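You operate a simulated robot arm through the tools that you are given. There is no shell and no other tool.

The job below is to be done with a simulated robot arm. You get a single attempt, and the scene is never put back.

## Task
Tighten the orange bracket's nut in the vise, then put the bracket back.
Fine: the nut is turned to its stop while the vise grips; vise open again; leave the other brackets. Set down upright: what you pick out.

Only the result counts: the job must be done as asked and must still hold three seconds after the hand-in. Knocking over, shifting, dropping, spilling or breaking anything else fails it.

## Robot
A 6-joint arm with a two-finger gripper, fixed in place. Base frame: the origin is at the foot of the arm, x ahead of it, y to its left, z up. Readings come in m, degrees, newtons and seconds.
Its first joint turns from -166.0 to 166.0 degrees. Payload 2.45 kg.
The tool frame sits at the grasp point between the pads (the TCP): z along the fingers, y along the line on which they close. The tips reach 0.02 m beyond it. The gripper opens to 0.14 m. The gripper's body begins 0.168 m behind the TCP.
Orientation is that of the tool frame in the base frame, as a unit quaternion [x, y, z, w]. With the fingers straight down and closing along the base's y, the tool's x points along the base's -x, its y along +y and its z along -z.

## Interface
- The arm moves only by the tool arm_command. Its argument "targets" is a list of rows, each an object of numbers (a shift or turn left out is 0, a gripper value left out holds the last): "ax", "ay", "az": the turn, a rotation vector about the tool's x, y, z in degrees; "dx", "dy", "dz": the shift along the tool's x, y, z in mm; "grip": the gripper command, from -1 (fully open) to 1 (shut), values between in proportion. In form: [{"ax": .., "ay": .., "az": .., "dx": .., "dy": .., "dz": .., "grip": ..}, ...]. A call has 1 to 20 rows; each row is the pose to reach, as a shift and turn from the pose commanded when the call began, along the tool's axes at that moment. Each row takes 0.2 s and may step no farther than 0.05 m and 8.6 degrees from the row before; otherwise, or with a gripper value out of range, the whole call is refused. A pose out of reach is approached as far as the arm can. The call stops where the force on the tool passes 80 N (or 10 N more than at its start, if that is more) or the arm is blocked; 0.2 s more then pass. The fingers move at their own pace (about 0.045 m/s each) and stop on an object; they squeeze with about 39 N. The grip force told is the motor's: it shows also when the fingers shut on nothing. Time passes only in rows, and 0.2 s behind the last, so rows that repeat a pose let the fingers close. The reply holds the time, the measured pose of the TCP, the force on the tool along the base axes, the opening and the grip force, in the units named above and with some noise, with the torque about the TCP (base axes, N m) and any sound that the robot's microphone picked up.
- Cameras (640 x 400 px; columns grow to the right, rows downward): "scene" is fixed at [0.2206, -0.6489, 1.5271]; the picture's right is [0.65, -0.76, 0.00], its down [-0.41, -0.35, -0.84] and it looks along [0.64, 0.55, -0.54] (base axes); focal length 322 px, centre (320, 200). "wrist" rides on the gripper at [0.078, 0.011, -0.209] in the tool frame; the picture's right is [-0.14, 0.99, 0.00], its down [-0.92, -0.13, -0.37] and it looks along [-0.36, -0.05, 0.93] (tool axes); focal length 280 px, centre (320, 200). There is no depth. A picture from a camera that has moved, and an enlarged one, comes with that camera's place and axes in the base frame and with its lens.
- grab_frame(camera): a new picture of that camera. It takes no simulated time.
- zoom(camera, box): a new picture of the part [left, top, right, bottom] of that camera's present view, enlarged. It takes no simulated time.
- job_done(): hands the job in; it is judged then, once.

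Places have to be worked out from the pictures, the camera data and where the tool is seen. Open the gripper and draw the arm clear of the work before you hand the job in, unless the task says otherwise.

The tools are called after "Call:" as name(argument=value, ...) on one line, values as JSON. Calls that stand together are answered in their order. arm_command: Moves the arm, as the interface text tells. Its arguments: {"type":"object","properties":{"targets":{"type":"array","items":{"type":"object","properties":{"ax":{"type":"number"},"ay":{"type":"number"},"az":{"type":"number"},"dx":{"type":"number"},"dy":{"type":"number"},"dz":{"type":"number"},"grip":{"type":"number"}}}}},"required":["targets"]} The other tools are called the same way: grab_frame (camera) takes a picture; zoom (camera, box) takes an enlarged picture of a part of a camera's view; job_done () hands the job in.

At the start:

```text
time: 0.0
ee_pos: [0.7354, 0.3358, 1.132]
tool_rot: [0.0, 1.0, 0.0, 0.001]
contact_force: [-0.3, -0.5, -0.6]
wrist_torque: [-0.01, -0.01, 0.0]
grip_width: 0.1404
gripper_force: 0.1
```

scene: 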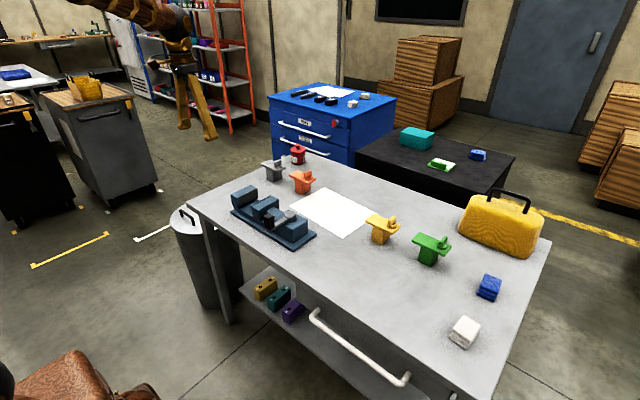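
wrist: 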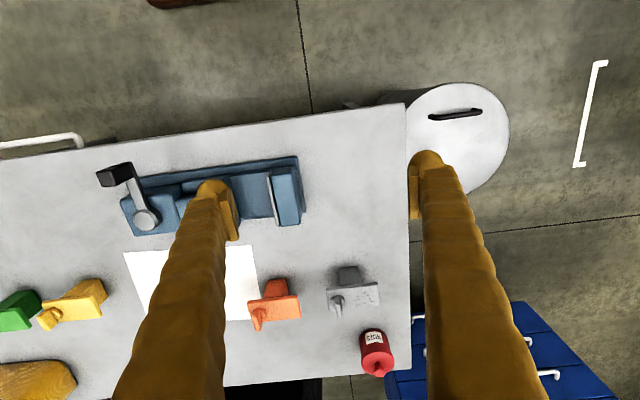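

I start by enlarging the views of the vise and the brackets to see their shapes before moving.

Call:
zoom(camera="scene", box=[220, 130, 380, 260])

Call:
zoom(camera="wrist", box=[80, 130, 420, 380])

Call:
zoom(camera="scene", box=[250, 140, 330, 200])

```text
3.08 times, centred on (300, 195) of scene
camera zoom: at [0.2206, -0.6489, 1.5271], right [0.65, -0.76, 0.0], down [-0.41, -0.35, -0.84], along [0.64, 0.55, -0.54], focal length 992 px, centre (382, 215)
```

zoom: 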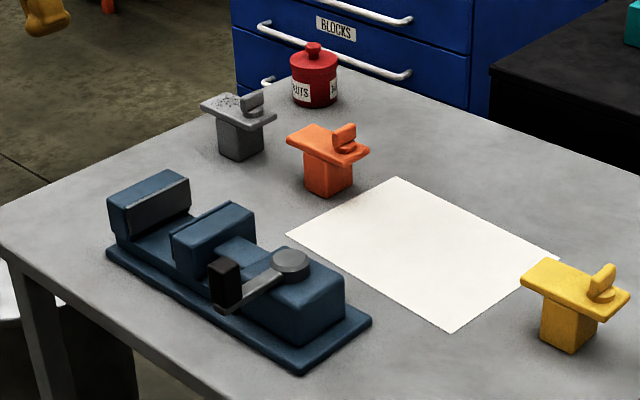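

```text
1.60 times, centred on (250, 255) of wrist
camera zoom: at [0.6561, 0.3466, 1.3418], right [0.14, 0.99, 0.0], down [0.92, -0.13, 0.37], along [0.37, -0.05, -0.93], focal length 449 px, centre (432, 112)
```

zoom: 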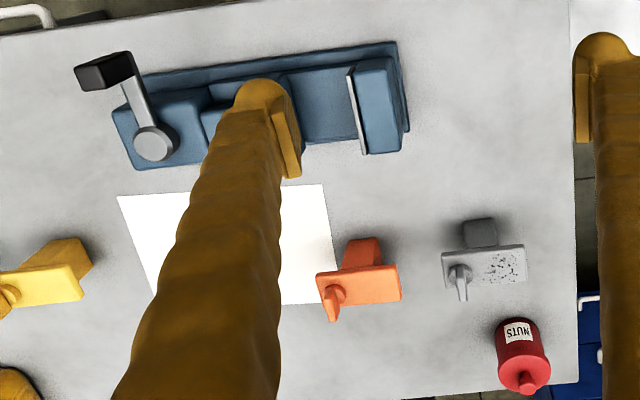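

```text
6.67 times, centred on (290, 170) of scene
camera zoom: at [0.2206, -0.6489, 1.5271], right [0.65, -0.76, 0.0], down [-0.41, -0.35, -0.84], along [0.64, 0.55, -0.54], focal length 2149 px, centre (520, 400)
```

zoom: 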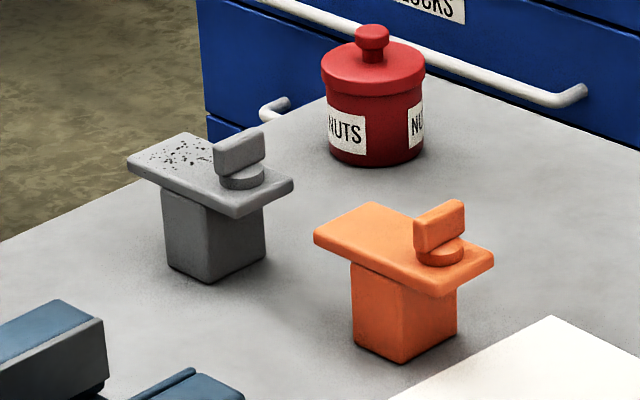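

The vise lies along base y (fixed jaw at the +y end, about x 0.77–0.89, y −0.06–0.29), and the orange bracket is near (1.08, 0.18) with its wing nut on the −y side. I move sideways at the present height so the wrist camera sees the vise and bracket between the fingers.

Call:
arm_command(targets=[{"dy": -45}, {"dy": -90}, {"dy": -135}, {"dy": -180}, {"dy": -215}])

```text
time: 1.2
ee_pos: [0.7343, 0.1217, 1.1326]
tool_rot: [0.0, 1.0, 0.0, 0.001]
contact_force: [-0.6, -0.4, -0.3]
wrist_torque: [0.01, -0.01, -0.01]
grip_width: 0.1402
gripper_force: 0.1
```

The arm moved as commanded; next I take pictures from the new position.

Call:
grab_frame(camera="wrist")

Call:
zoom(camera="wrist", box=[200, 100, 440, 250])

Call:
grab_frame(camera="scene")

```text
taken
camera wrist: at [0.6552, 0.1318, 1.3419], right [0.14, 0.99, 0.0], down [0.92, -0.13, 0.37], along [0.37, -0.05, -0.93], focal length 280 px, centre (320, 200)
```

wrist: 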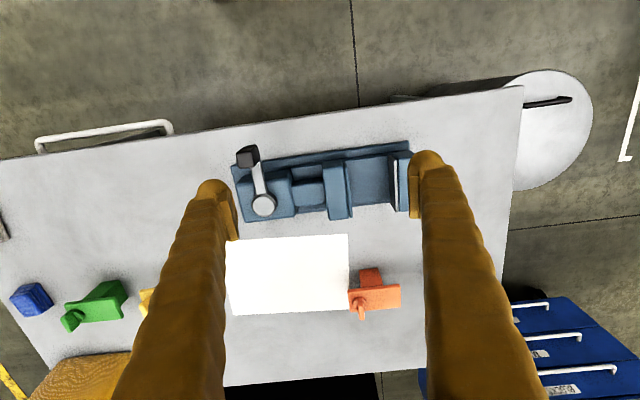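

```text
2.67 times, centred on (320, 175) of wrist
camera zoom: at [0.6552, 0.1318, 1.3419], right [0.14, 0.99, 0.0], down [0.92, -0.13, 0.37], along [0.37, -0.05, -0.93], focal length 748 px, centre (320, 267)
```

zoom: 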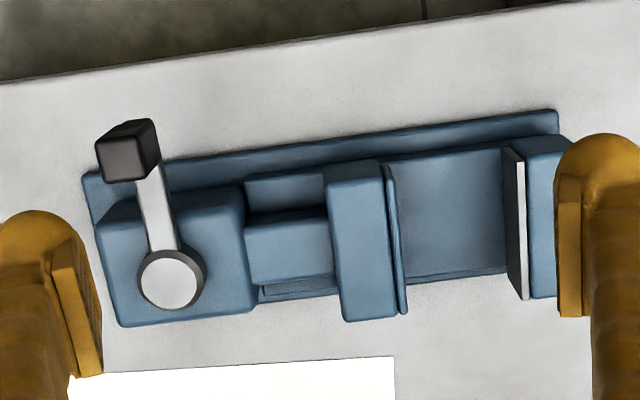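

```text
taken
```

scene: 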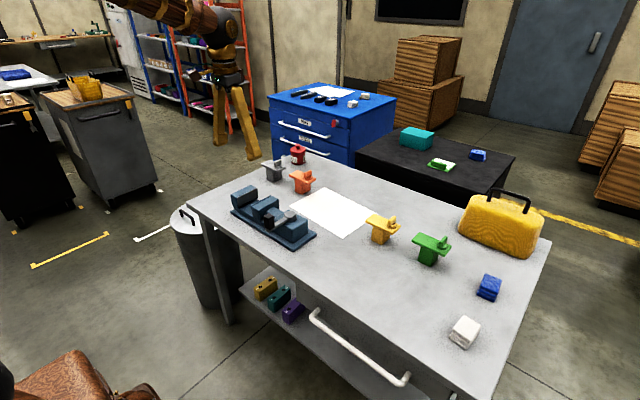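

The vise gap is between y≈0.165 and 0.24 at x≈0.83, and the lever points toward −x from a pivot near (0.83, 0.0). I advance toward the orange bracket at this height to look at it from closer and to check the reach.

Call:
arm_command(targets=[{"dx": -43, "dy": 12}, {"dx": -86, "dy": 24}, {"dx": -129, "dy": 36}, {"dx": -172, "dy": 48}, {"dx": -216, "dy": 60}])

Call:
grab_frame(camera="wrist")

Call:
zoom(camera="wrist", box=[220, 120, 420, 245])

```text
time: 2.4
ee_pos: [0.9508, 0.1812, 1.1325]
tool_rot: [0.0, 1.0, 0.0, 0.001]
contact_force: [-0.5, 0.0, 0.5]
wrist_torque: [-0.01, -0.02, -0.01]
grip_width: 0.14
gripper_force: 0.2
```

```text
taken
camera wrist: at [0.8714, 0.191, 1.342], right [0.14, 0.99, 0.0], down [0.92, -0.13, 0.37], along [0.37, -0.05, -0.93], focal length 280 px, centre (320, 200)
```

wrist: 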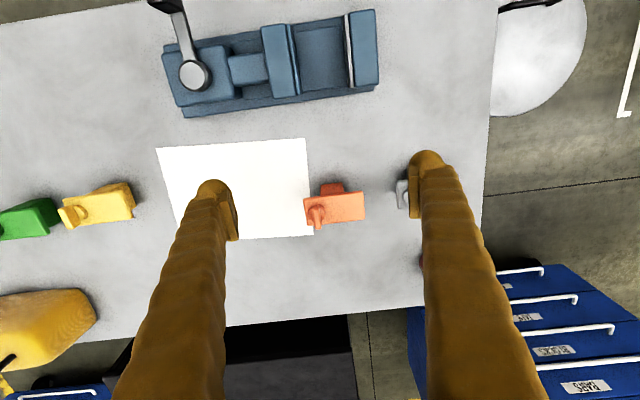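

```text
3.20 times, centred on (320, 182) of wrist
camera zoom: at [0.8714, 0.191, 1.342], right [0.14, 0.99, 0.0], down [0.92, -0.13, 0.37], along [0.37, -0.05, -0.93], focal length 897 px, centre (320, 256)
```

zoom: 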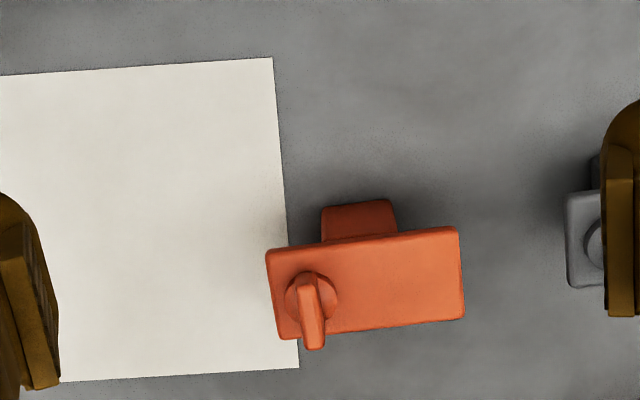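

The bracket's plate spans about y 0.137–0.242 and x 1.046–1.102, with the block centred under it near (1.074, 0.189) and the nut on the −y overhang. I check how far the vertical tool reaches in x at this safe height.

Call:
arm_command(targets=[{"dx": -40, "dy": 3}, {"dx": -80, "dy": 6}, {"dx": -123, "dy": 8}])

Call:
grab_frame(camera="wrist")

Call:
zoom(camera="scene", box=[180, 0, 400, 200])

```text
time: 3.2
ee_pos: [1.0722, 0.1882, 1.1351]
tool_rot: [0.0, 1.0, 0.0, 0.002]
contact_force: [0.0, 0.2, 1.6]
wrist_torque: [0.05, -0.08, 0.04]
grip_width: 0.1401
gripper_force: 0.1
```

```text
taken
camera wrist: at [0.9941, 0.1991, 1.3443], right [0.14, 0.99, 0.0], down [0.92, -0.13, 0.37], along [0.37, -0.05, -0.93], focal length 280 px, centre (320, 200)
```

wrist: 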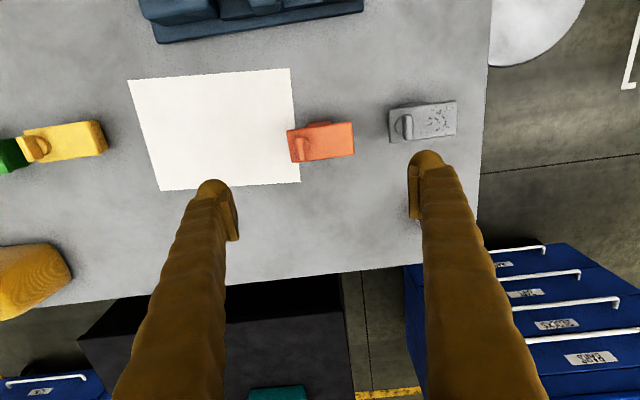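

```text
2.00 times, centred on (290, 100) of scene
camera zoom: at [0.2206, -0.6489, 1.5271], right [0.65, -0.76, 0.0], down [-0.41, -0.35, -0.84], along [0.64, 0.55, -0.54], focal length 645 px, centre (380, 400)
```

zoom: 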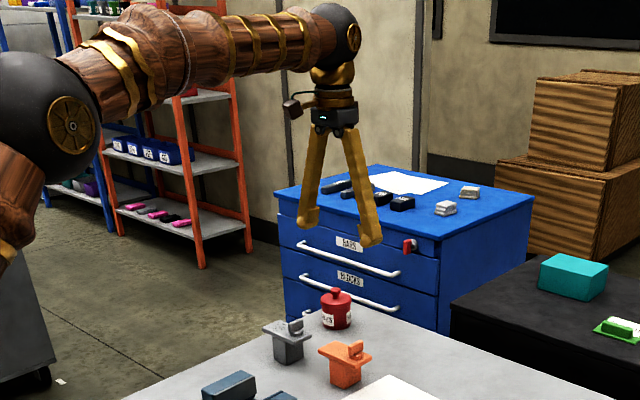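

The vertical tool still reaches x≈1.07 here. I go down to about z=1.0 over the bracket (still well above everything) to see whether the reach holds lower.

Call:
arm_command(targets=[{"dz": 45}, {"dz": 90}, {"dz": 130}, {"dz": 130}])

Call:
grab_frame(camera="wrist")

```text
time: 4.2
ee_pos: [1.0734, 0.1906, 1.0026]
tool_rot: [0.0, 1.0, 0.0, 0.001]
contact_force: [-0.3, -0.9, 0.2]
wrist_torque: [-0.01, 0.02, 0.01]
grip_width: 0.1399
gripper_force: 0.1
```

```text
taken
camera wrist: at [0.9944, 0.1992, 1.2115], right [0.14, 0.99, 0.0], down [0.92, -0.13, 0.37], along [0.37, -0.05, -0.93], focal length 280 px, centre (320, 200)
```

wrist: 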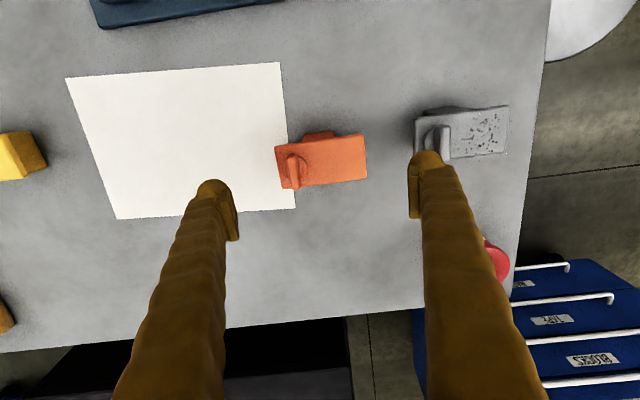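

The pose tracks exactly at z=1.0, so the bracket is reachable with a vertical tool. I zoom in on the bracket for precise measuring from here.

Call:
zoom(camera="wrist", box=[240, 110, 400, 210])

Call:
zoom(camera="scene", box=[260, 140, 340, 190])

```text
4.00 times, centred on (320, 160) of wrist
camera zoom: at [0.9944, 0.1992, 1.2115], right [0.14, 0.99, 0.0], down [0.92, -0.13, 0.37], along [0.37, -0.05, -0.93], focal length 1122 px, centre (320, 360)
```

zoom: 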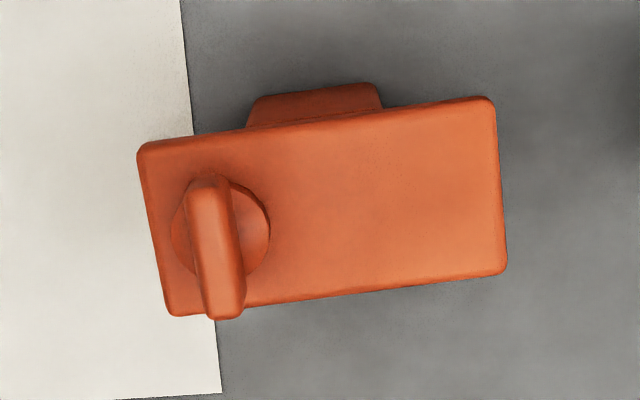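

```text
8.00 times, centred on (300, 165) of scene
camera zoom: at [0.2206, -0.6489, 1.5271], right [0.65, -0.76, 0.0], down [-0.41, -0.35, -0.84], along [0.64, 0.55, -0.54], focal length 2578 px, centre (480, 480)
```

zoom: 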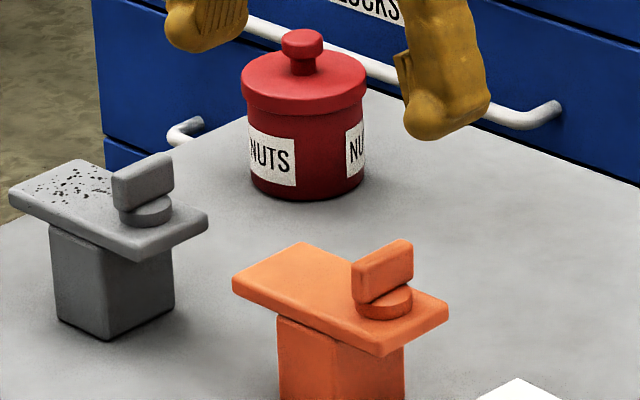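

From two heights the plate top works out at z≈0.864, the table at z≈0.795, the plate centre at (1.081, 0.189), and the block is about 0.055 wide in x (flush with the plate) and 0.043 in y. I turn the tool −90° about its axis so the fingers close along x, at this safe height.

Call:
arm_command(targets=[{"az": -8.2, "dx": -1}, {"az": -16.4, "dx": -2}, {"az": -24.6, "dx": -3}, {"az": -32.8, "dx": -4}, {"az": -41, "dx": -5}, {"az": -49.2, "dx": -6}, {"az": -57.4, "dx": -7}, {"az": -65.6, "dx": -8}, {"az": -73.8, "dx": -8}, {"az": -82, "dx": -8}, {"az": -90, "dx": -8}, {"az": -90, "dx": -8}])

Call:
grab_frame(camera="wrist")

Call:
grab_frame(camera="scene")

```text
time: 6.8
ee_pos: [1.0825, 0.1885, 1.003]
tool_rot: [0.708, -0.706, 0.001, 0.001]
contact_force: [0.1, -1.1, -0.3]
wrist_torque: [-0.03, -0.01, 0.01]
grip_width: 0.14
gripper_force: 0.1
```

```text
taken
camera wrist: at [1.0705, 0.1103, 1.2122], right [-0.99, 0.14, 0.0], down [0.13, 0.92, 0.37], along [0.05, 0.37, -0.93], focal length 280 px, centre (320, 200)
```

wrist: 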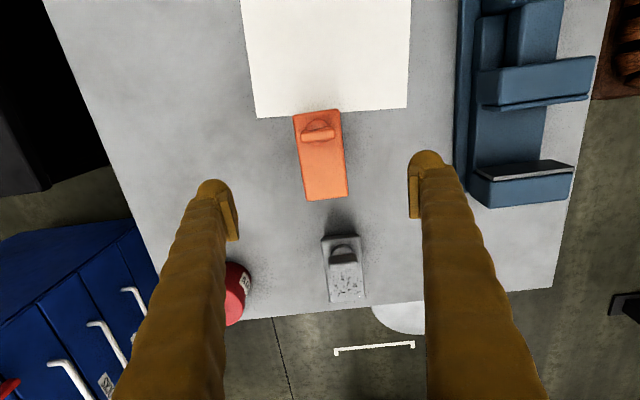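

```text
taken
```

scene: 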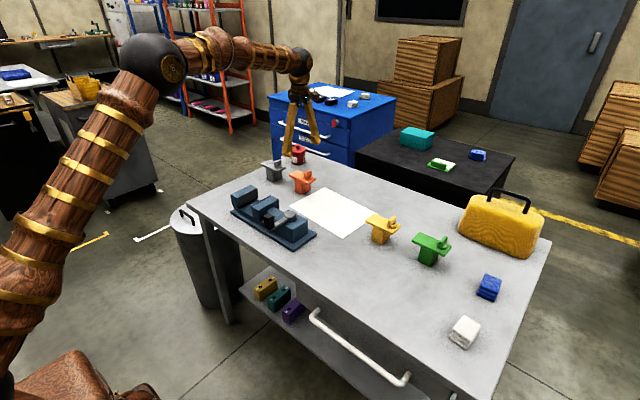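

The fingers now close along x. I zoom in to check the bracket's centre against the tool.

Call:
zoom(camera="wrist", box=[240, 100, 400, 200])

```text
4.00 times, centred on (320, 150) of wrist
camera zoom: at [1.0705, 0.1103, 1.2122], right [-0.99, 0.14, 0.0], down [0.13, 0.92, 0.37], along [0.05, 0.37, -0.93], focal length 1122 px, centre (320, 400)
```

zoom: 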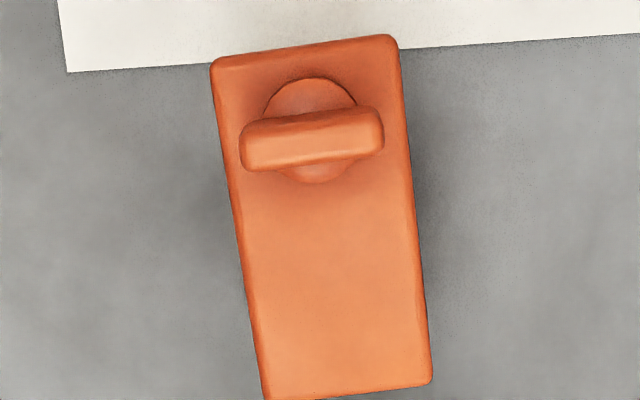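

The bracket centre comes out at (1.080, 0.190), so I shift 2 mm and descend with open fingers to z≈0.838.

Call:
arm_command(targets=[{"dx": -1.5, "dy": 2.5, "dz": 40}, {"dx": -1.5, "dy": 2.5, "dz": 80}, {"dx": -1.5, "dy": 2.5, "dz": 115}, {"dx": -1.5, "dy": 2.5, "dz": 145}, {"dx": -1.5, "dy": 2.5, "dz": 165}, {"dx": -1.5, "dy": 2.5, "dz": 165}])

Call:
grab_frame(camera="wrist")

Call:
zoom(camera="scene", box=[260, 140, 340, 200])

```text
time: 8.2
ee_pos: [1.0796, 0.1904, 0.8386]
tool_rot: [-0.707, 0.708, 0.0, 0.0]
contact_force: [0.3, -0.6, 0.6]
wrist_torque: [-0.02, 0.04, -0.01]
grip_width: 0.14
gripper_force: 0.1
```

```text
taken
camera wrist: at [1.0683, 0.112, 1.048], right [-0.99, 0.14, 0.0], down [0.13, 0.92, 0.37], along [0.05, 0.37, -0.93], focal length 280 px, centre (320, 200)
```

wrist: 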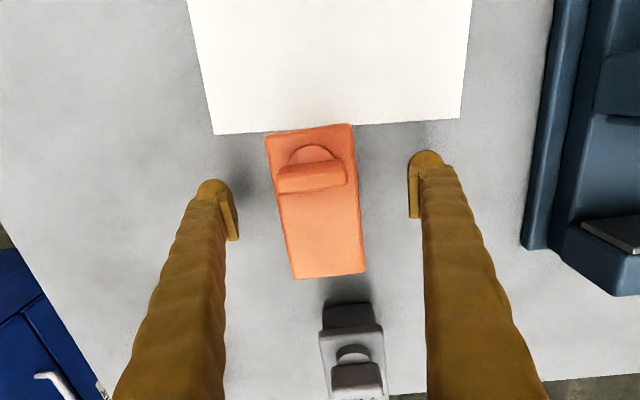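

```text
6.67 times, centred on (300, 170) of scene
camera zoom: at [0.2206, -0.6489, 1.5271], right [0.65, -0.76, 0.0], down [-0.41, -0.35, -0.84], along [0.64, 0.55, -0.54], focal length 2149 px, centre (453, 400)
```

zoom: 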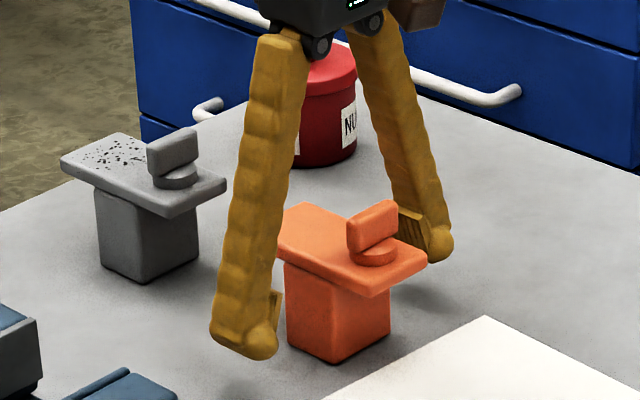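

The fingers straddle the bracket in x, clear of everything. I close the gripper on it.

Call:
arm_command(targets=[{"grip": 1}, {"grip": 1}, {"grip": 1}, {"grip": 1}, {"grip": 1}, {"grip": 1}, {"grip": 1}])

Call:
grab_frame(camera="wrist")

Call:
zoom(camera="scene", box=[260, 140, 340, 200])

```text
time: 9.8
ee_pos: [1.08, 0.1895, 0.8375]
tool_rot: [0.708, -0.707, 0.001, -0.001]
contact_force: [0.8, -0.2, 0.1]
wrist_torque: [-0.01, -0.07, 0.01]
grip_width: 0.058
gripper_force: 38.7
```

```text
taken
camera wrist: at [1.0683, 0.112, 1.0481], right [-0.99, 0.14, 0.0], down [0.13, 0.92, 0.37], along [0.05, 0.37, -0.93], focal length 280 px, centre (320, 200)
```

wrist: 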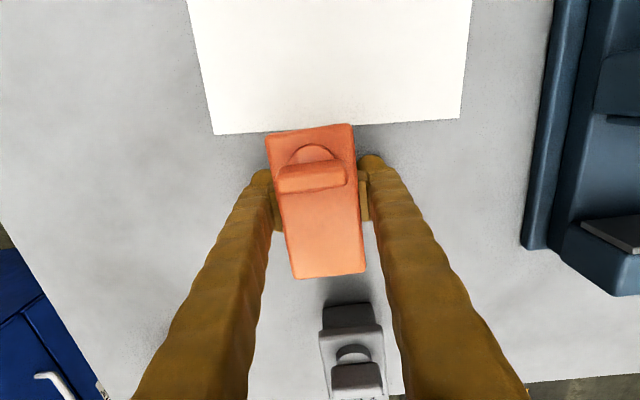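

```text
6.67 times, centred on (300, 170) of scene
camera zoom: at [0.2206, -0.6489, 1.5271], right [0.65, -0.76, 0.0], down [-0.41, -0.35, -0.84], along [0.64, 0.55, -0.54], focal length 2149 px, centre (453, 400)
```

zoom: 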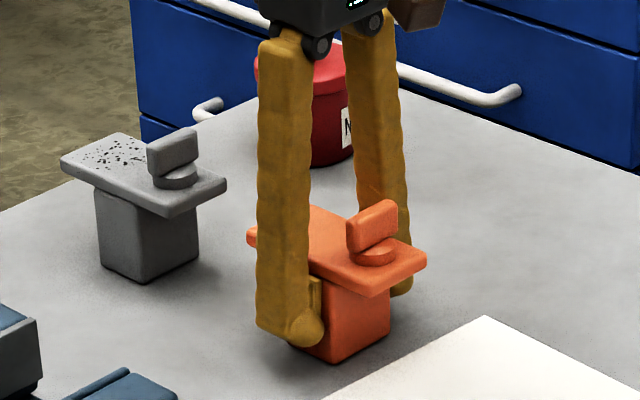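

The gripper holds the bracket at 0.058 m with 39 N. I lift it straight up about 150 mm.

Call:
arm_command(targets=[{"dz": -10}, {"dz": -30}, {"dz": -65}, {"dz": -105}, {"dz": -145}, {"dz": -155}, {"dz": -155}])

Call:
grab_frame(camera="wrist")

Call:
zoom(camera="scene", box=[230, 80, 390, 200])

```text
time: 11.4
ee_pos: [1.0779, 0.1904, 0.9928]
tool_rot: [0.707, -0.707, 0.0, 0.0]
contact_force: [0.4, -0.6, -2.3]
wrist_torque: [0.02, 0.05, 0.02]
grip_width: 0.0583
gripper_force: 39.2
```

```text
taken
camera wrist: at [1.0683, 0.1121, 1.2016], right [-0.99, 0.14, 0.0], down [0.13, 0.92, 0.37], along [0.05, 0.37, -0.93], focal length 280 px, centre (320, 200)
```

wrist: 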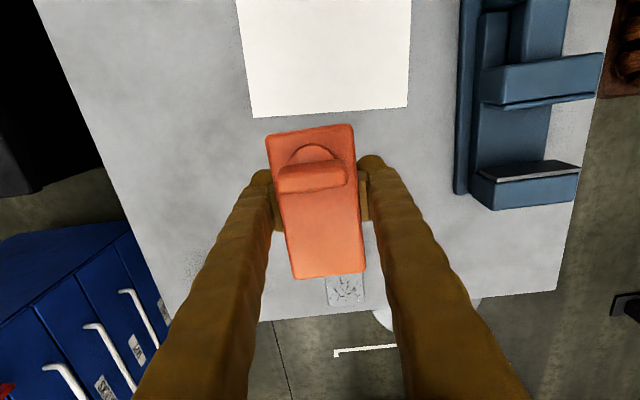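

```text
3.33 times, centred on (310, 140) of scene
camera zoom: at [0.2206, -0.6489, 1.5271], right [0.65, -0.76, 0.0], down [-0.41, -0.35, -0.84], along [0.64, 0.55, -0.54], focal length 1074 px, centre (353, 400)
```

zoom: 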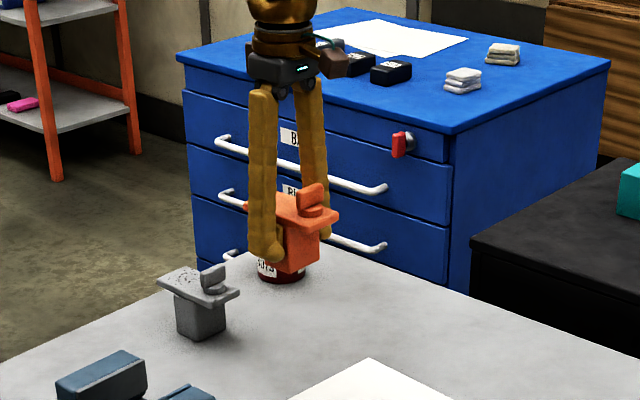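

The bracket is lifted upright and steady (about 2.3 N). I zoom on the vise from here to refine the gap position and heights.

Call:
zoom(camera="wrist", box=[430, 0, 640, 220])

Call:
zoom(camera="scene", box=[225, 180, 325, 255])

```text
1.82 times, centred on (535, 110) of wrist
camera zoom: at [1.0683, 0.1121, 1.2016], right [-0.99, 0.14, 0.0], down [0.13, 0.92, 0.37], along [0.05, 0.37, -0.93], focal length 510 px, centre (-71, 364)
```

zoom: 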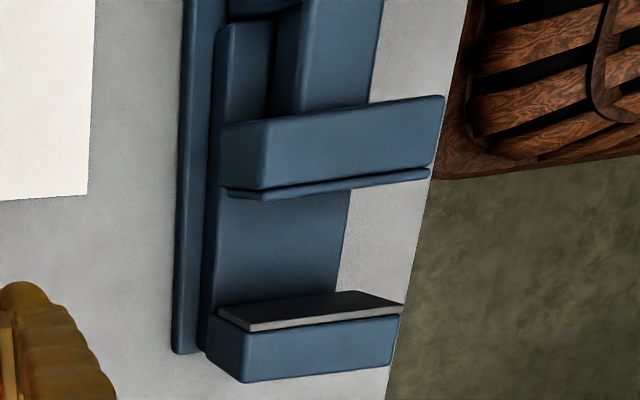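

```text
5.33 times, centred on (275, 218) of scene
camera zoom: at [0.2206, -0.6489, 1.5271], right [0.65, -0.76, 0.0], down [-0.41, -0.35, -0.84], along [0.64, 0.55, -0.54], focal length 1719 px, centre (560, 107)
```

zoom: 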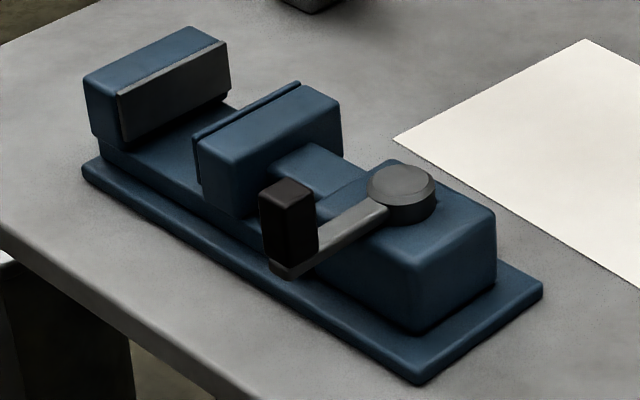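

Triangulating, the fixed jaw face is at y≈0.239, the moving jaw face at y≈0.163, jaws span x 0.776–0.876 with tops near z 0.883. I carry the bracket over the gap to (0.826, 0.205) at the present height.

Call:
arm_command(targets=[{"dy": 42, "dx": -3}, {"dy": 84, "dx": -6}, {"dy": 126, "dx": -9}, {"dy": 168, "dx": -12}, {"dy": 210, "dx": -15}, {"dy": 253, "dx": -15}, {"dy": 253, "dx": -15}, {"dy": 253, "dx": -15}])

Call:
grab_frame(camera="wrist")

Call:
zoom(camera="scene", box=[205, 130, 325, 255])

```text
time: 13.2
ee_pos: [0.8268, 0.2069, 0.9911]
tool_rot: [0.707, -0.707, 0.0, -0.001]
contact_force: [0.2, -0.1, -3.2]
wrist_torque: [0.01, 0.0, 0.0]
grip_width: 0.0583
gripper_force: 38.8
```

```text
taken
camera wrist: at [0.8159, 0.1278, 1.2012], right [-0.99, 0.14, 0.0], down [0.13, 0.92, 0.37], along [0.05, 0.37, -0.93], focal length 280 px, centre (320, 200)
```

wrist: 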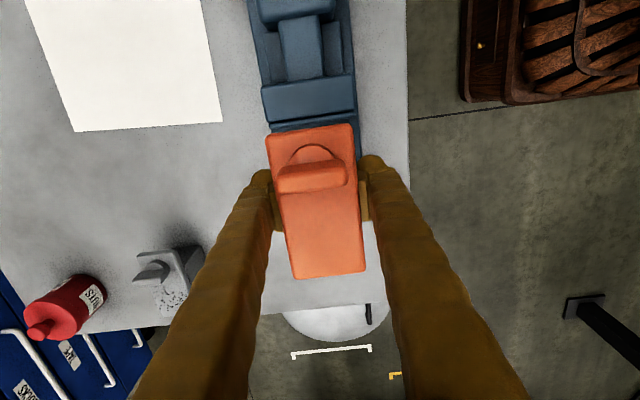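

```text
3.20 times, centred on (265, 192) of scene
camera zoom: at [0.2206, -0.6489, 1.5271], right [0.65, -0.76, 0.0], down [-0.41, -0.35, -0.84], along [0.64, 0.55, -0.54], focal length 1031 px, centre (496, 224)
```

zoom: 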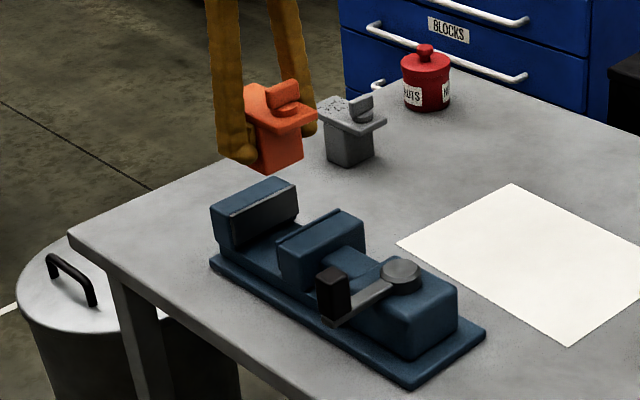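

The bracket hangs above the gap at (0.827, 0.206), upright. I lower it 55 mm so its foot is just above the jaw tops, then check the alignment.

Call:
arm_command(targets=[{"dz": 20}, {"dz": 40}, {"dz": 55}, {"dz": 55}])

Call:
zoom(camera="scene", box=[225, 150, 325, 255])

Call:
grab_frame(camera="wrist")

```text
time: 14.2
ee_pos: [0.8275, 0.2052, 0.9369]
tool_rot: [0.708, -0.707, 0.0, 0.0]
contact_force: [0.1, 0.2, -2.7]
wrist_torque: [0.0, -0.01, -0.02]
grip_width: 0.0582
gripper_force: 39.1
```

```text
3.81 times, centred on (275, 202) of scene
camera zoom: at [0.2206, -0.6489, 1.5271], right [0.65, -0.76, 0.0], down [-0.41, -0.35, -0.84], along [0.64, 0.55, -0.54], focal length 1228 px, centre (491, 190)
```

zoom: 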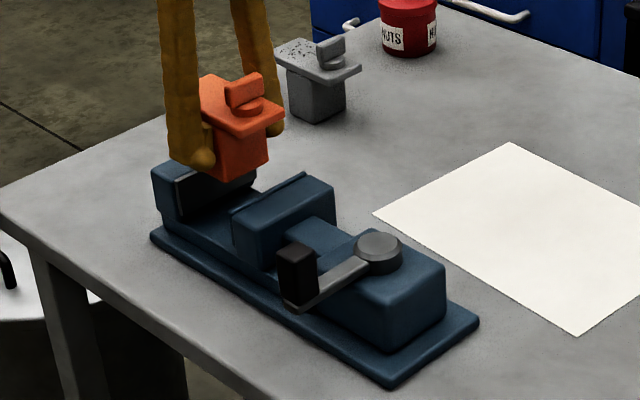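

```text
taken
camera wrist: at [0.816, 0.1274, 1.1462], right [-0.99, 0.14, 0.0], down [0.13, 0.92, 0.37], along [0.05, 0.37, -0.93], focal length 280 px, centre (320, 200)
```

wrist: 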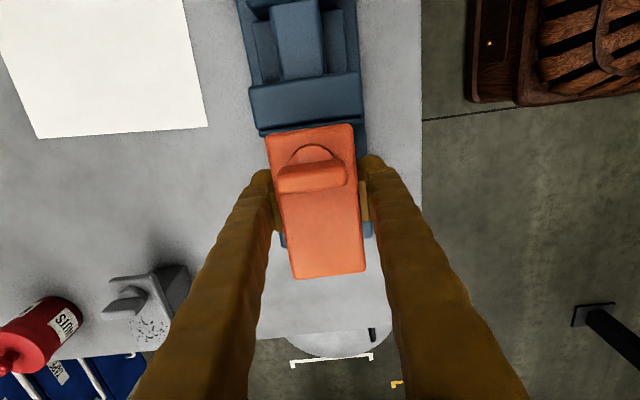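

The wrist-based numbers put the block about 11 mm clear of the fixed jaw and 21 mm clear of the moving jaw. I lower in small steps and watch the force.

Call:
arm_command(targets=[{"dz": 6}, {"dz": 12}, {"dz": 18}, {"dz": 24}, {"dz": 24}])

Call:
zoom(camera="scene", box=[225, 150, 305, 230])

Call:
grab_frame(camera="wrist")

```text
time: 15.4
ee_pos: [0.8275, 0.2052, 0.9144]
tool_rot: [-0.707, 0.707, -0.002, 0.001]
contact_force: [-0.1, 0.1, -3.1]
wrist_torque: [0.0, -0.01, 0.02]
grip_width: 0.058
gripper_force: 39.3
```

```text
5.00 times, centred on (265, 190) of scene
camera zoom: at [0.2206, -0.6489, 1.5271], right [0.65, -0.76, 0.0], down [-0.41, -0.35, -0.84], along [0.64, 0.55, -0.54], focal length 1612 px, centre (595, 250)
```

zoom: 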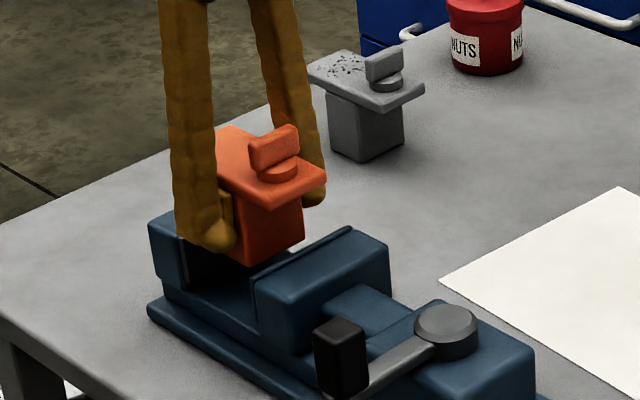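

```text
taken
camera wrist: at [0.8154, 0.1272, 1.1229], right [-0.99, 0.14, 0.0], down [0.13, 0.92, 0.37], along [0.05, 0.37, -0.93], focal length 280 px, centre (320, 200)
```

wrist: 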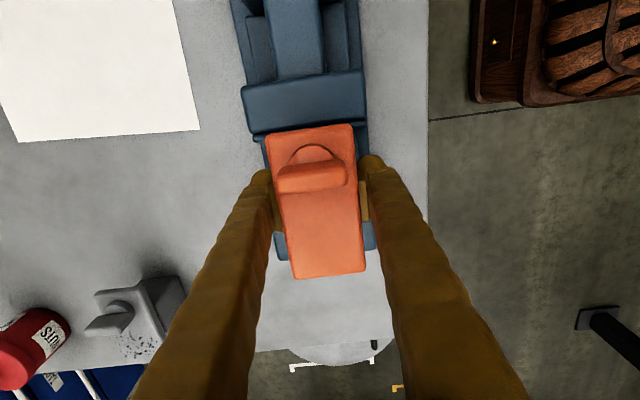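

No contact yet, and the block is entering between the jaws. I keep lowering in 3 mm steps.

Call:
arm_command(targets=[{"dz": 3}, {"dz": 6}, {"dz": 9}, {"dz": 12}, {"dz": 15}, {"dz": 18}, {"dz": 18}])

Call:
zoom(camera="scene", box=[225, 150, 305, 230])

Call:
grab_frame(camera="wrist")

```text
time: 17.0
ee_pos: [0.8274, 0.2061, 0.8963]
tool_rot: [-0.707, 0.708, -0.001, 0.0]
contact_force: [-0.6, -0.2, -2.8]
wrist_torque: [-0.03, -0.03, -0.03]
grip_width: 0.0581
gripper_force: 39.1
```

```text
5.00 times, centred on (265, 190) of scene
camera zoom: at [0.2206, -0.6489, 1.5271], right [0.65, -0.76, 0.0], down [-0.41, -0.35, -0.84], along [0.64, 0.55, -0.54], focal length 1612 px, centre (595, 250)
```

zoom: 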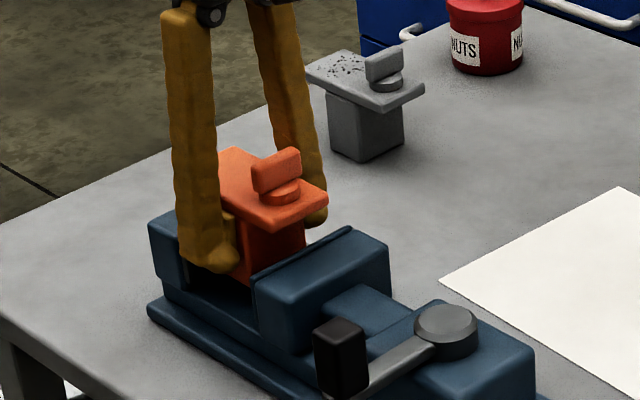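

```text
taken
camera wrist: at [0.8152, 0.1271, 1.1048], right [-0.99, 0.14, 0.0], down [0.13, 0.92, 0.37], along [0.05, 0.37, -0.93], focal length 280 px, centre (320, 200)
```

wrist: 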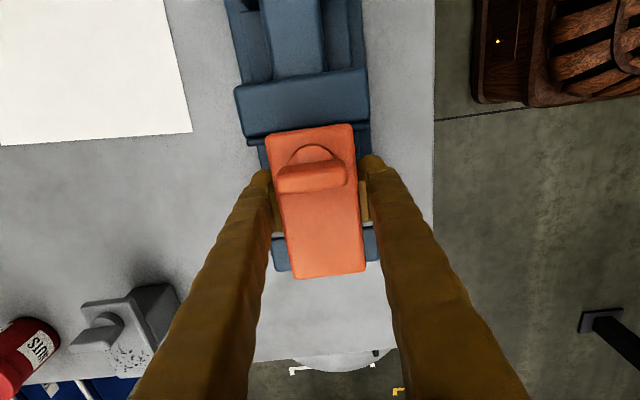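

Still only the bracket's weight (2.8 N) is felt, with the foot near z 0.853. I continue in 2 mm steps toward the bed.

Call:
arm_command(targets=[{"dz": 2}, {"dz": 4}, {"dz": 6}, {"dz": 8}, {"dz": 8}])

```text
time: 18.2
ee_pos: [0.8266, 0.2055, 0.8872]
tool_rot: [0.707, -0.707, 0.0, -0.001]
contact_force: [-0.6, -0.1, -3.0]
wrist_torque: [0.03, 0.03, 0.01]
grip_width: 0.0579
gripper_force: 38.8
```

No contact yet; the foot is near z 0.844. I continue in 1.5 mm steps.

Call:
arm_command(targets=[{"dz": 1.5}, {"dz": 3}, {"dz": 4.5}, {"dz": 4.5}])

Call:
zoom(camera="scene", box=[225, 150, 305, 230])

```text
time: 19.2
ee_pos: [0.8271, 0.2057, 0.8826]
tool_rot: [-0.707, 0.707, -0.001, 0.001]
contact_force: [0.1, -0.7, -2.9]
wrist_torque: [0.02, 0.01, 0.01]
grip_width: 0.0581
gripper_force: 38.9
```

```text
5.00 times, centred on (265, 190) of scene
camera zoom: at [0.2206, -0.6489, 1.5271], right [0.65, -0.76, 0.0], down [-0.41, -0.35, -0.84], along [0.64, 0.55, -0.54], focal length 1612 px, centre (595, 250)
```

zoom: 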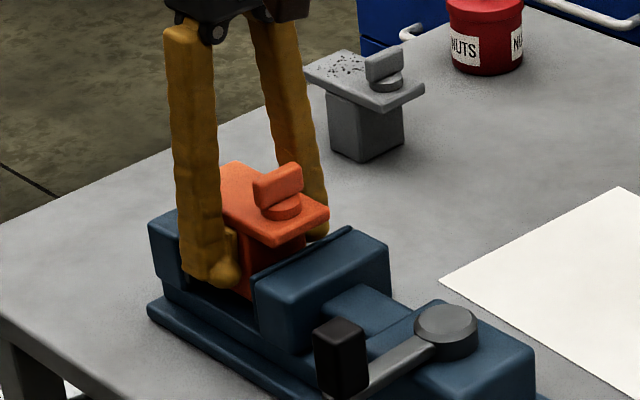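

Still free. I continue downward in 1.5 mm steps.

Call:
arm_command(targets=[{"dz": 1.5}, {"dz": 3}, {"dz": 4.5}, {"dz": 6}, {"dz": 6}])

Call:
zoom(camera="scene", box=[235, 170, 295, 220])

```text
time: 20.4
ee_pos: [0.8272, 0.2065, 0.8765]
tool_rot: [0.708, -0.706, 0.0, -0.001]
contact_force: [-0.1, -0.1, -3.3]
wrist_torque: [0.02, 0.0, -0.02]
grip_width: 0.0578
gripper_force: 39.0
```

```text
8.00 times, centred on (265, 195) of scene
camera zoom: at [0.2206, -0.6489, 1.5271], right [0.65, -0.76, 0.0], down [-0.41, -0.35, -0.84], along [0.64, 0.55, -0.54], focal length 2578 px, centre (760, 240)
```

zoom: 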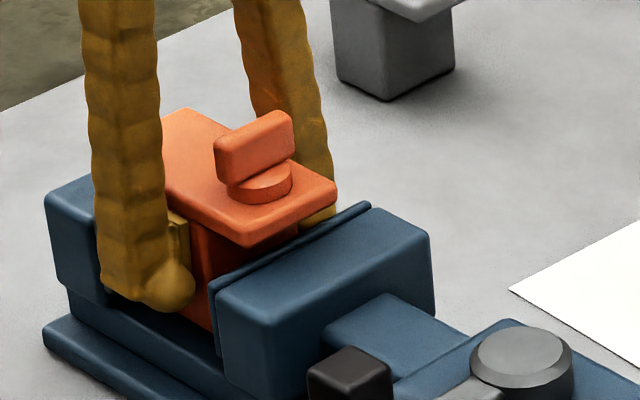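

Still free at foot z≈0.834. I continue with 1 mm steps.

Call:
arm_command(targets=[{"dz": 1}, {"dz": 2}, {"dz": 3}, {"dz": 4}, {"dz": 5}, {"dz": 5}])

```text
time: 21.8
ee_pos: [0.8266, 0.2054, 0.8741]
tool_rot: [0.707, -0.707, 0.001, -0.001]
contact_force: [-12.9, -3.3, 37.4]
wrist_torque: [-0.17, 0.03, -0.09]
grip_width: 0.058
gripper_force: 38.9
```

Contact: 37 N upward at z 0.8741, so the foot has touched down (bed at about z 0.831). I ease back 2.5 mm of command to relieve the force and look.

Call:
arm_command(targets=[{"dz": -1.2}, {"dz": -2.4}, {"dz": -2.4}])

Call:
zoom(camera="scene", box=[235, 170, 295, 220])

Call:
zoom(camera="wrist", box=[220, 50, 420, 290])

```text
time: 22.6
ee_pos: [0.8263, 0.2048, 0.8746]
tool_rot: [0.707, -0.707, 0.0, 0.0]
contact_force: [1.3, 0.5, 0.1]
wrist_torque: [0.06, -0.11, 0.02]
grip_width: 0.0578
gripper_force: 39.0
```

```text
8.00 times, centred on (265, 195) of scene
camera zoom: at [0.2206, -0.6489, 1.5271], right [0.65, -0.76, 0.0], down [-0.41, -0.35, -0.84], along [0.64, 0.55, -0.54], focal length 2578 px, centre (760, 240)
```

zoom: 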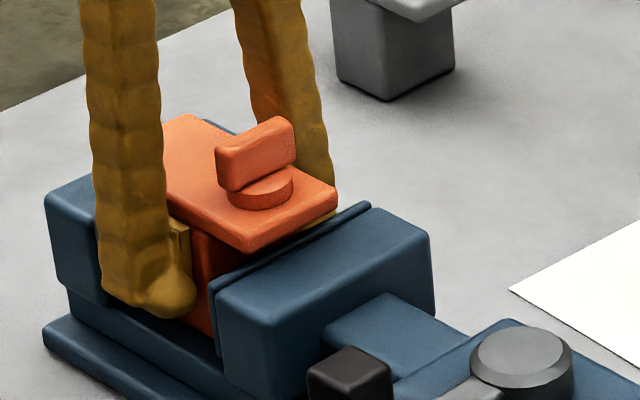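

```text
1.67 times, centred on (320, 170) of wrist
camera zoom: at [0.8153, 0.1272, 1.0832], right [-0.99, 0.14, 0.0], down [0.13, 0.92, 0.37], along [0.05, 0.36, -0.93], focal length 467 px, centre (320, 250)
```

zoom: 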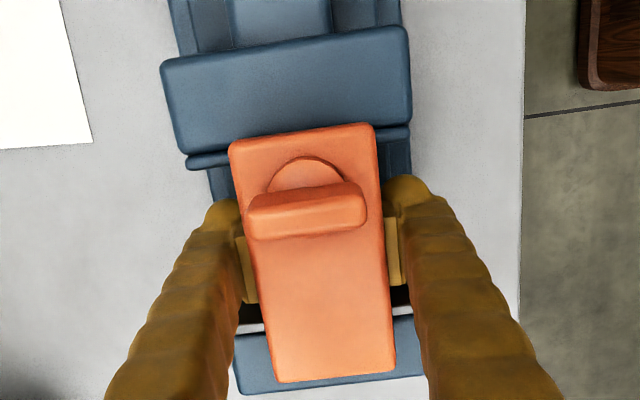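

The bracket sits in the vise between the jaws with the load now off the gripper. I open the fingers partway to release it.

Call:
arm_command(targets=[{"grip": -0.4}, {"grip": -0.4}, {"grip": -0.4}, {"grip": -0.4}])

Call:
zoom(camera="scene", box=[235, 170, 295, 220])

Call:
zoom(camera="wrist", box=[220, 50, 420, 290])

```text
time: 23.6
ee_pos: [0.8273, 0.2065, 0.8741]
tool_rot: [-0.707, 0.708, 0.0, 0.001]
contact_force: [-0.2, 0.2, -0.5]
wrist_torque: [-0.02, -0.04, -0.01]
grip_width: 0.0979
gripper_force: 0.1
```

```text
8.00 times, centred on (265, 195) of scene
camera zoom: at [0.2206, -0.6489, 1.5271], right [0.65, -0.76, 0.0], down [-0.41, -0.35, -0.84], along [0.64, 0.55, -0.54], focal length 2578 px, centre (760, 240)
```

zoom: 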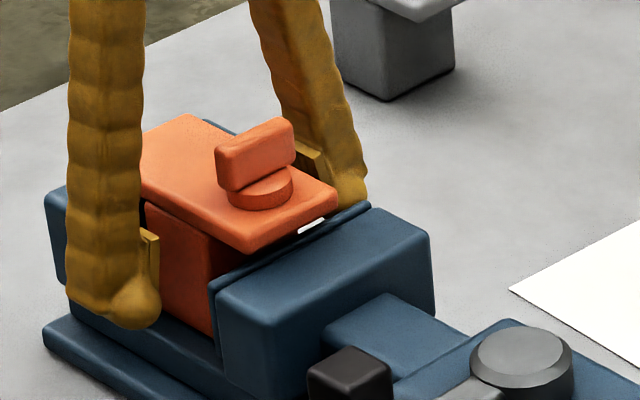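

```text
1.67 times, centred on (320, 170) of wrist
camera zoom: at [0.8154, 0.1271, 1.084], right [-0.99, 0.14, 0.0], down [0.13, 0.92, 0.37], along [0.05, 0.37, -0.93], focal length 467 px, centre (320, 250)
```

zoom: 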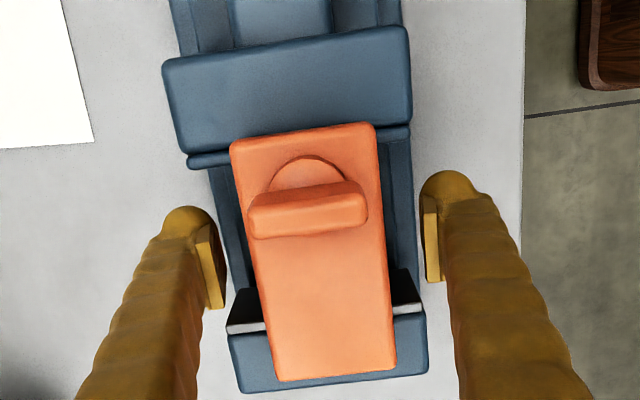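

Released: the bracket stands on the bed with its plate clear above the jaws. I raise the tool straight up.

Call:
arm_command(targets=[{"dz": -15}, {"dz": -40}, {"dz": -80}, {"dz": -120}, {"dz": -155}, {"dz": -155}])

Call:
grab_frame(camera="wrist")

```text
time: 25.0
ee_pos: [0.8263, 0.2058, 1.0305]
tool_rot: [0.707, -0.707, 0.001, -0.001]
contact_force: [0.8, 0.4, -1.3]
wrist_torque: [0.0, -0.01, -0.01]
grip_width: 0.0982
gripper_force: 0.1
```

```text
taken
camera wrist: at [0.8152, 0.1273, 1.2394], right [-0.99, 0.14, 0.0], down [0.13, 0.92, 0.37], along [0.05, 0.37, -0.93], focal length 280 px, centre (320, 200)
```

wrist: 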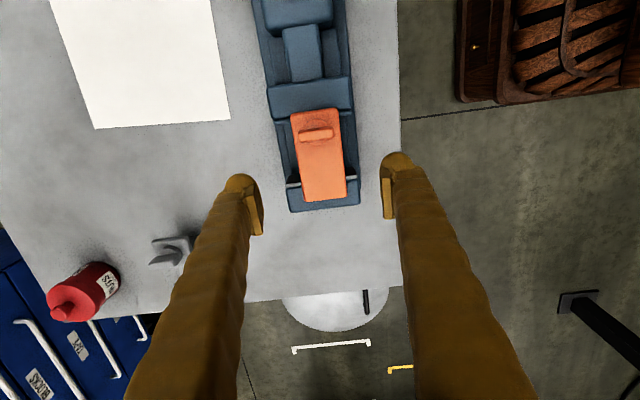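

I turn the tool back +90° while moving over toward the lever side at this height, to view the lever.

Call:
arm_command(targets=[{"az": 8.2, "dx": 16, "dy": 12}, {"az": 16.4, "dx": 32, "dy": 24}, {"az": 24.6, "dx": 48, "dy": 37}, {"az": 32.8, "dx": 64, "dy": 49}, {"az": 41, "dx": 80, "dy": 62}, {"az": 49.2, "dx": 96, "dy": 74}, {"az": 57.4, "dx": 112, "dy": 87}, {"az": 65.6, "dx": 128, "dy": 99}, {"az": 73.8, "dx": 144, "dy": 111}, {"az": 82, "dx": 160, "dy": 124}, {"az": 90, "dx": 176, "dy": 136}, {"az": 90, "dx": 176, "dy": 136}])

Call:
grab_frame(camera="wrist")

Call:
zoom(camera="wrist", box=[210, 90, 450, 240])

```text
time: 27.6
ee_pos: [0.6906, 0.0308, 1.03]
tool_rot: [0.001, 1.0, -0.001, 0.001]
contact_force: [0.2, -0.1, 0.0]
wrist_torque: [0.01, 0.01, 0.04]
grip_width: 0.0981
gripper_force: 0.0
```

```text
taken
camera wrist: at [0.6117, 0.0403, 1.2387], right [0.14, 0.99, 0.0], down [0.92, -0.13, 0.37], along [0.37, -0.05, -0.93], focal length 280 px, centre (320, 200)
```

wrist: 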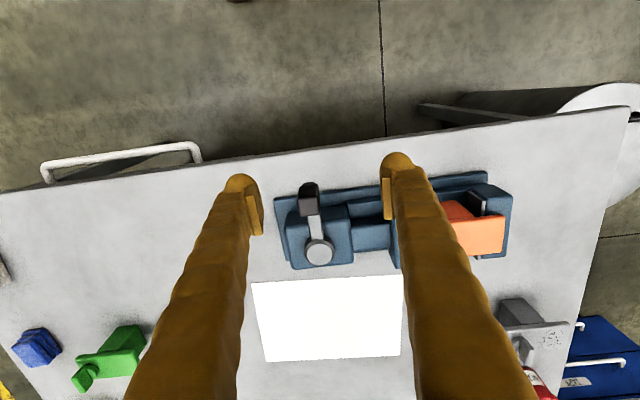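

```text
2.67 times, centred on (330, 165) of wrist
camera zoom: at [0.6117, 0.0403, 1.2387], right [0.14, 0.99, 0.0], down [0.92, -0.13, 0.37], along [0.37, -0.05, -0.93], focal length 748 px, centre (293, 293)
```

zoom: 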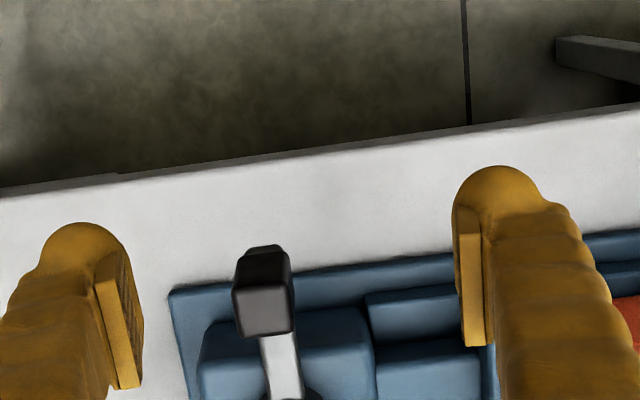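

I zoom in on the lever and knob.

Call:
zoom(camera="wrist", box=[260, 165, 400, 285])

Call:
zoom(camera="scene", box=[250, 190, 330, 250])

```text
3.33 times, centred on (330, 225) of wrist
camera zoom: at [0.6117, 0.0403, 1.2387], right [0.14, 0.99, 0.0], down [0.92, -0.13, 0.37], along [0.37, -0.05, -0.93], focal length 935 px, centre (287, 117)
```

zoom: 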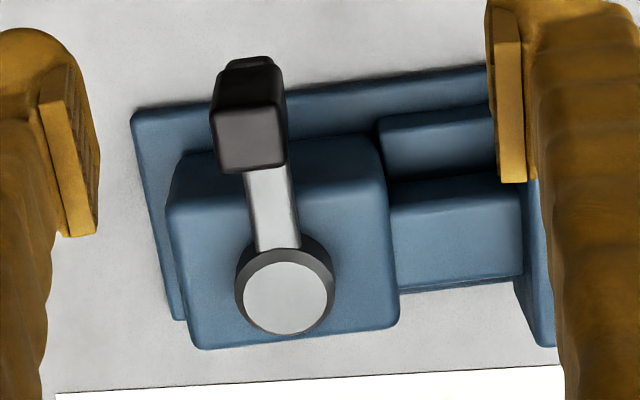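

```text
6.67 times, centred on (290, 220) of scene
camera zoom: at [0.2206, -0.6489, 1.5271], right [0.65, -0.76, 0.0], down [-0.41, -0.35, -0.84], along [0.64, 0.55, -0.54], focal length 2149 px, centre (520, 67)
```

zoom: 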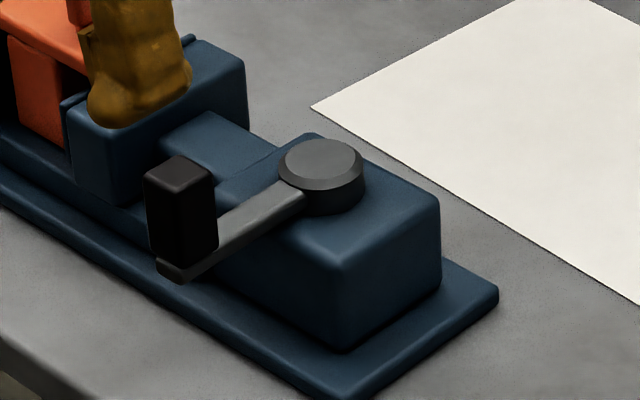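

The knob is at about (0.7415, 0.009), a 24 mm square post from z 0.877 to 0.922, and the lever pivot is at (0.827, 0.010). I move over the knob and descend with the fingers astride it in y.

Call:
arm_command(targets=[{"dx": -26, "dy": -11}, {"dx": -51, "dy": -22}, {"dx": -51, "dy": -22, "dz": 40}, {"dx": -51, "dy": -22, "dz": 80}, {"dx": -51, "dy": -22, "dz": 110}, {"dx": -51, "dy": -22, "dz": 121}, {"dx": -51, "dy": -22, "dz": 121}])

Call:
grab_frame(camera="wrist")

Call:
zoom(camera="scene", box=[240, 180, 330, 250])

```text
time: 29.2
ee_pos: [0.7409, 0.0089, 0.9089]
tool_rot: [0.0, 1.0, 0.0, 0.0]
contact_force: [-0.1, -0.3, 0.3]
wrist_torque: [-0.01, 0.01, 0.01]
grip_width: 0.098
gripper_force: 0.1
```

```text
taken
camera wrist: at [0.6628, 0.0184, 1.1176], right [0.14, 0.99, 0.0], down [0.92, -0.13, 0.37], along [0.37, -0.05, -0.93], focal length 280 px, centre (320, 200)
```

wrist: 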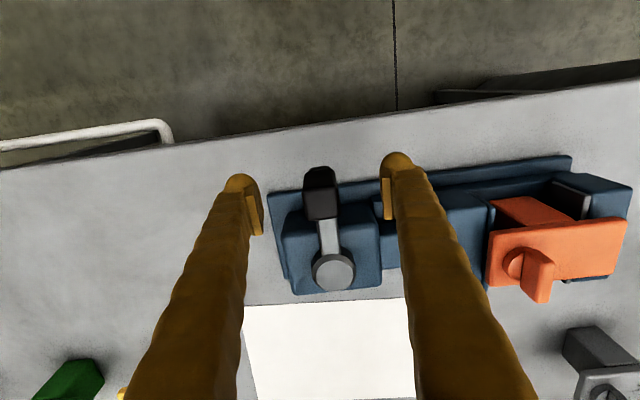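

```text
5.71 times, centred on (285, 215) of scene
camera zoom: at [0.2206, -0.6489, 1.5271], right [0.65, -0.76, 0.0], down [-0.41, -0.35, -0.84], along [0.64, 0.55, -0.54], focal length 1842 px, centre (520, 114)
```

zoom: 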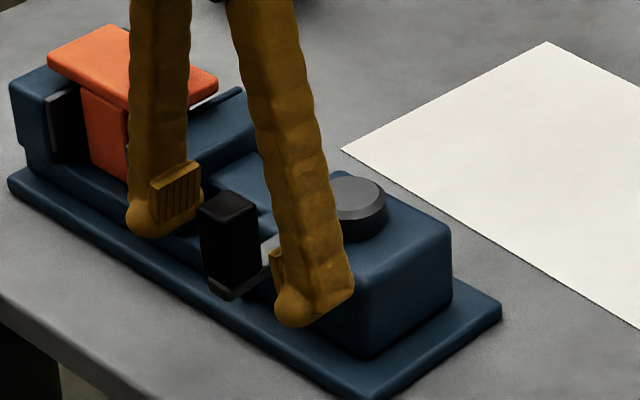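

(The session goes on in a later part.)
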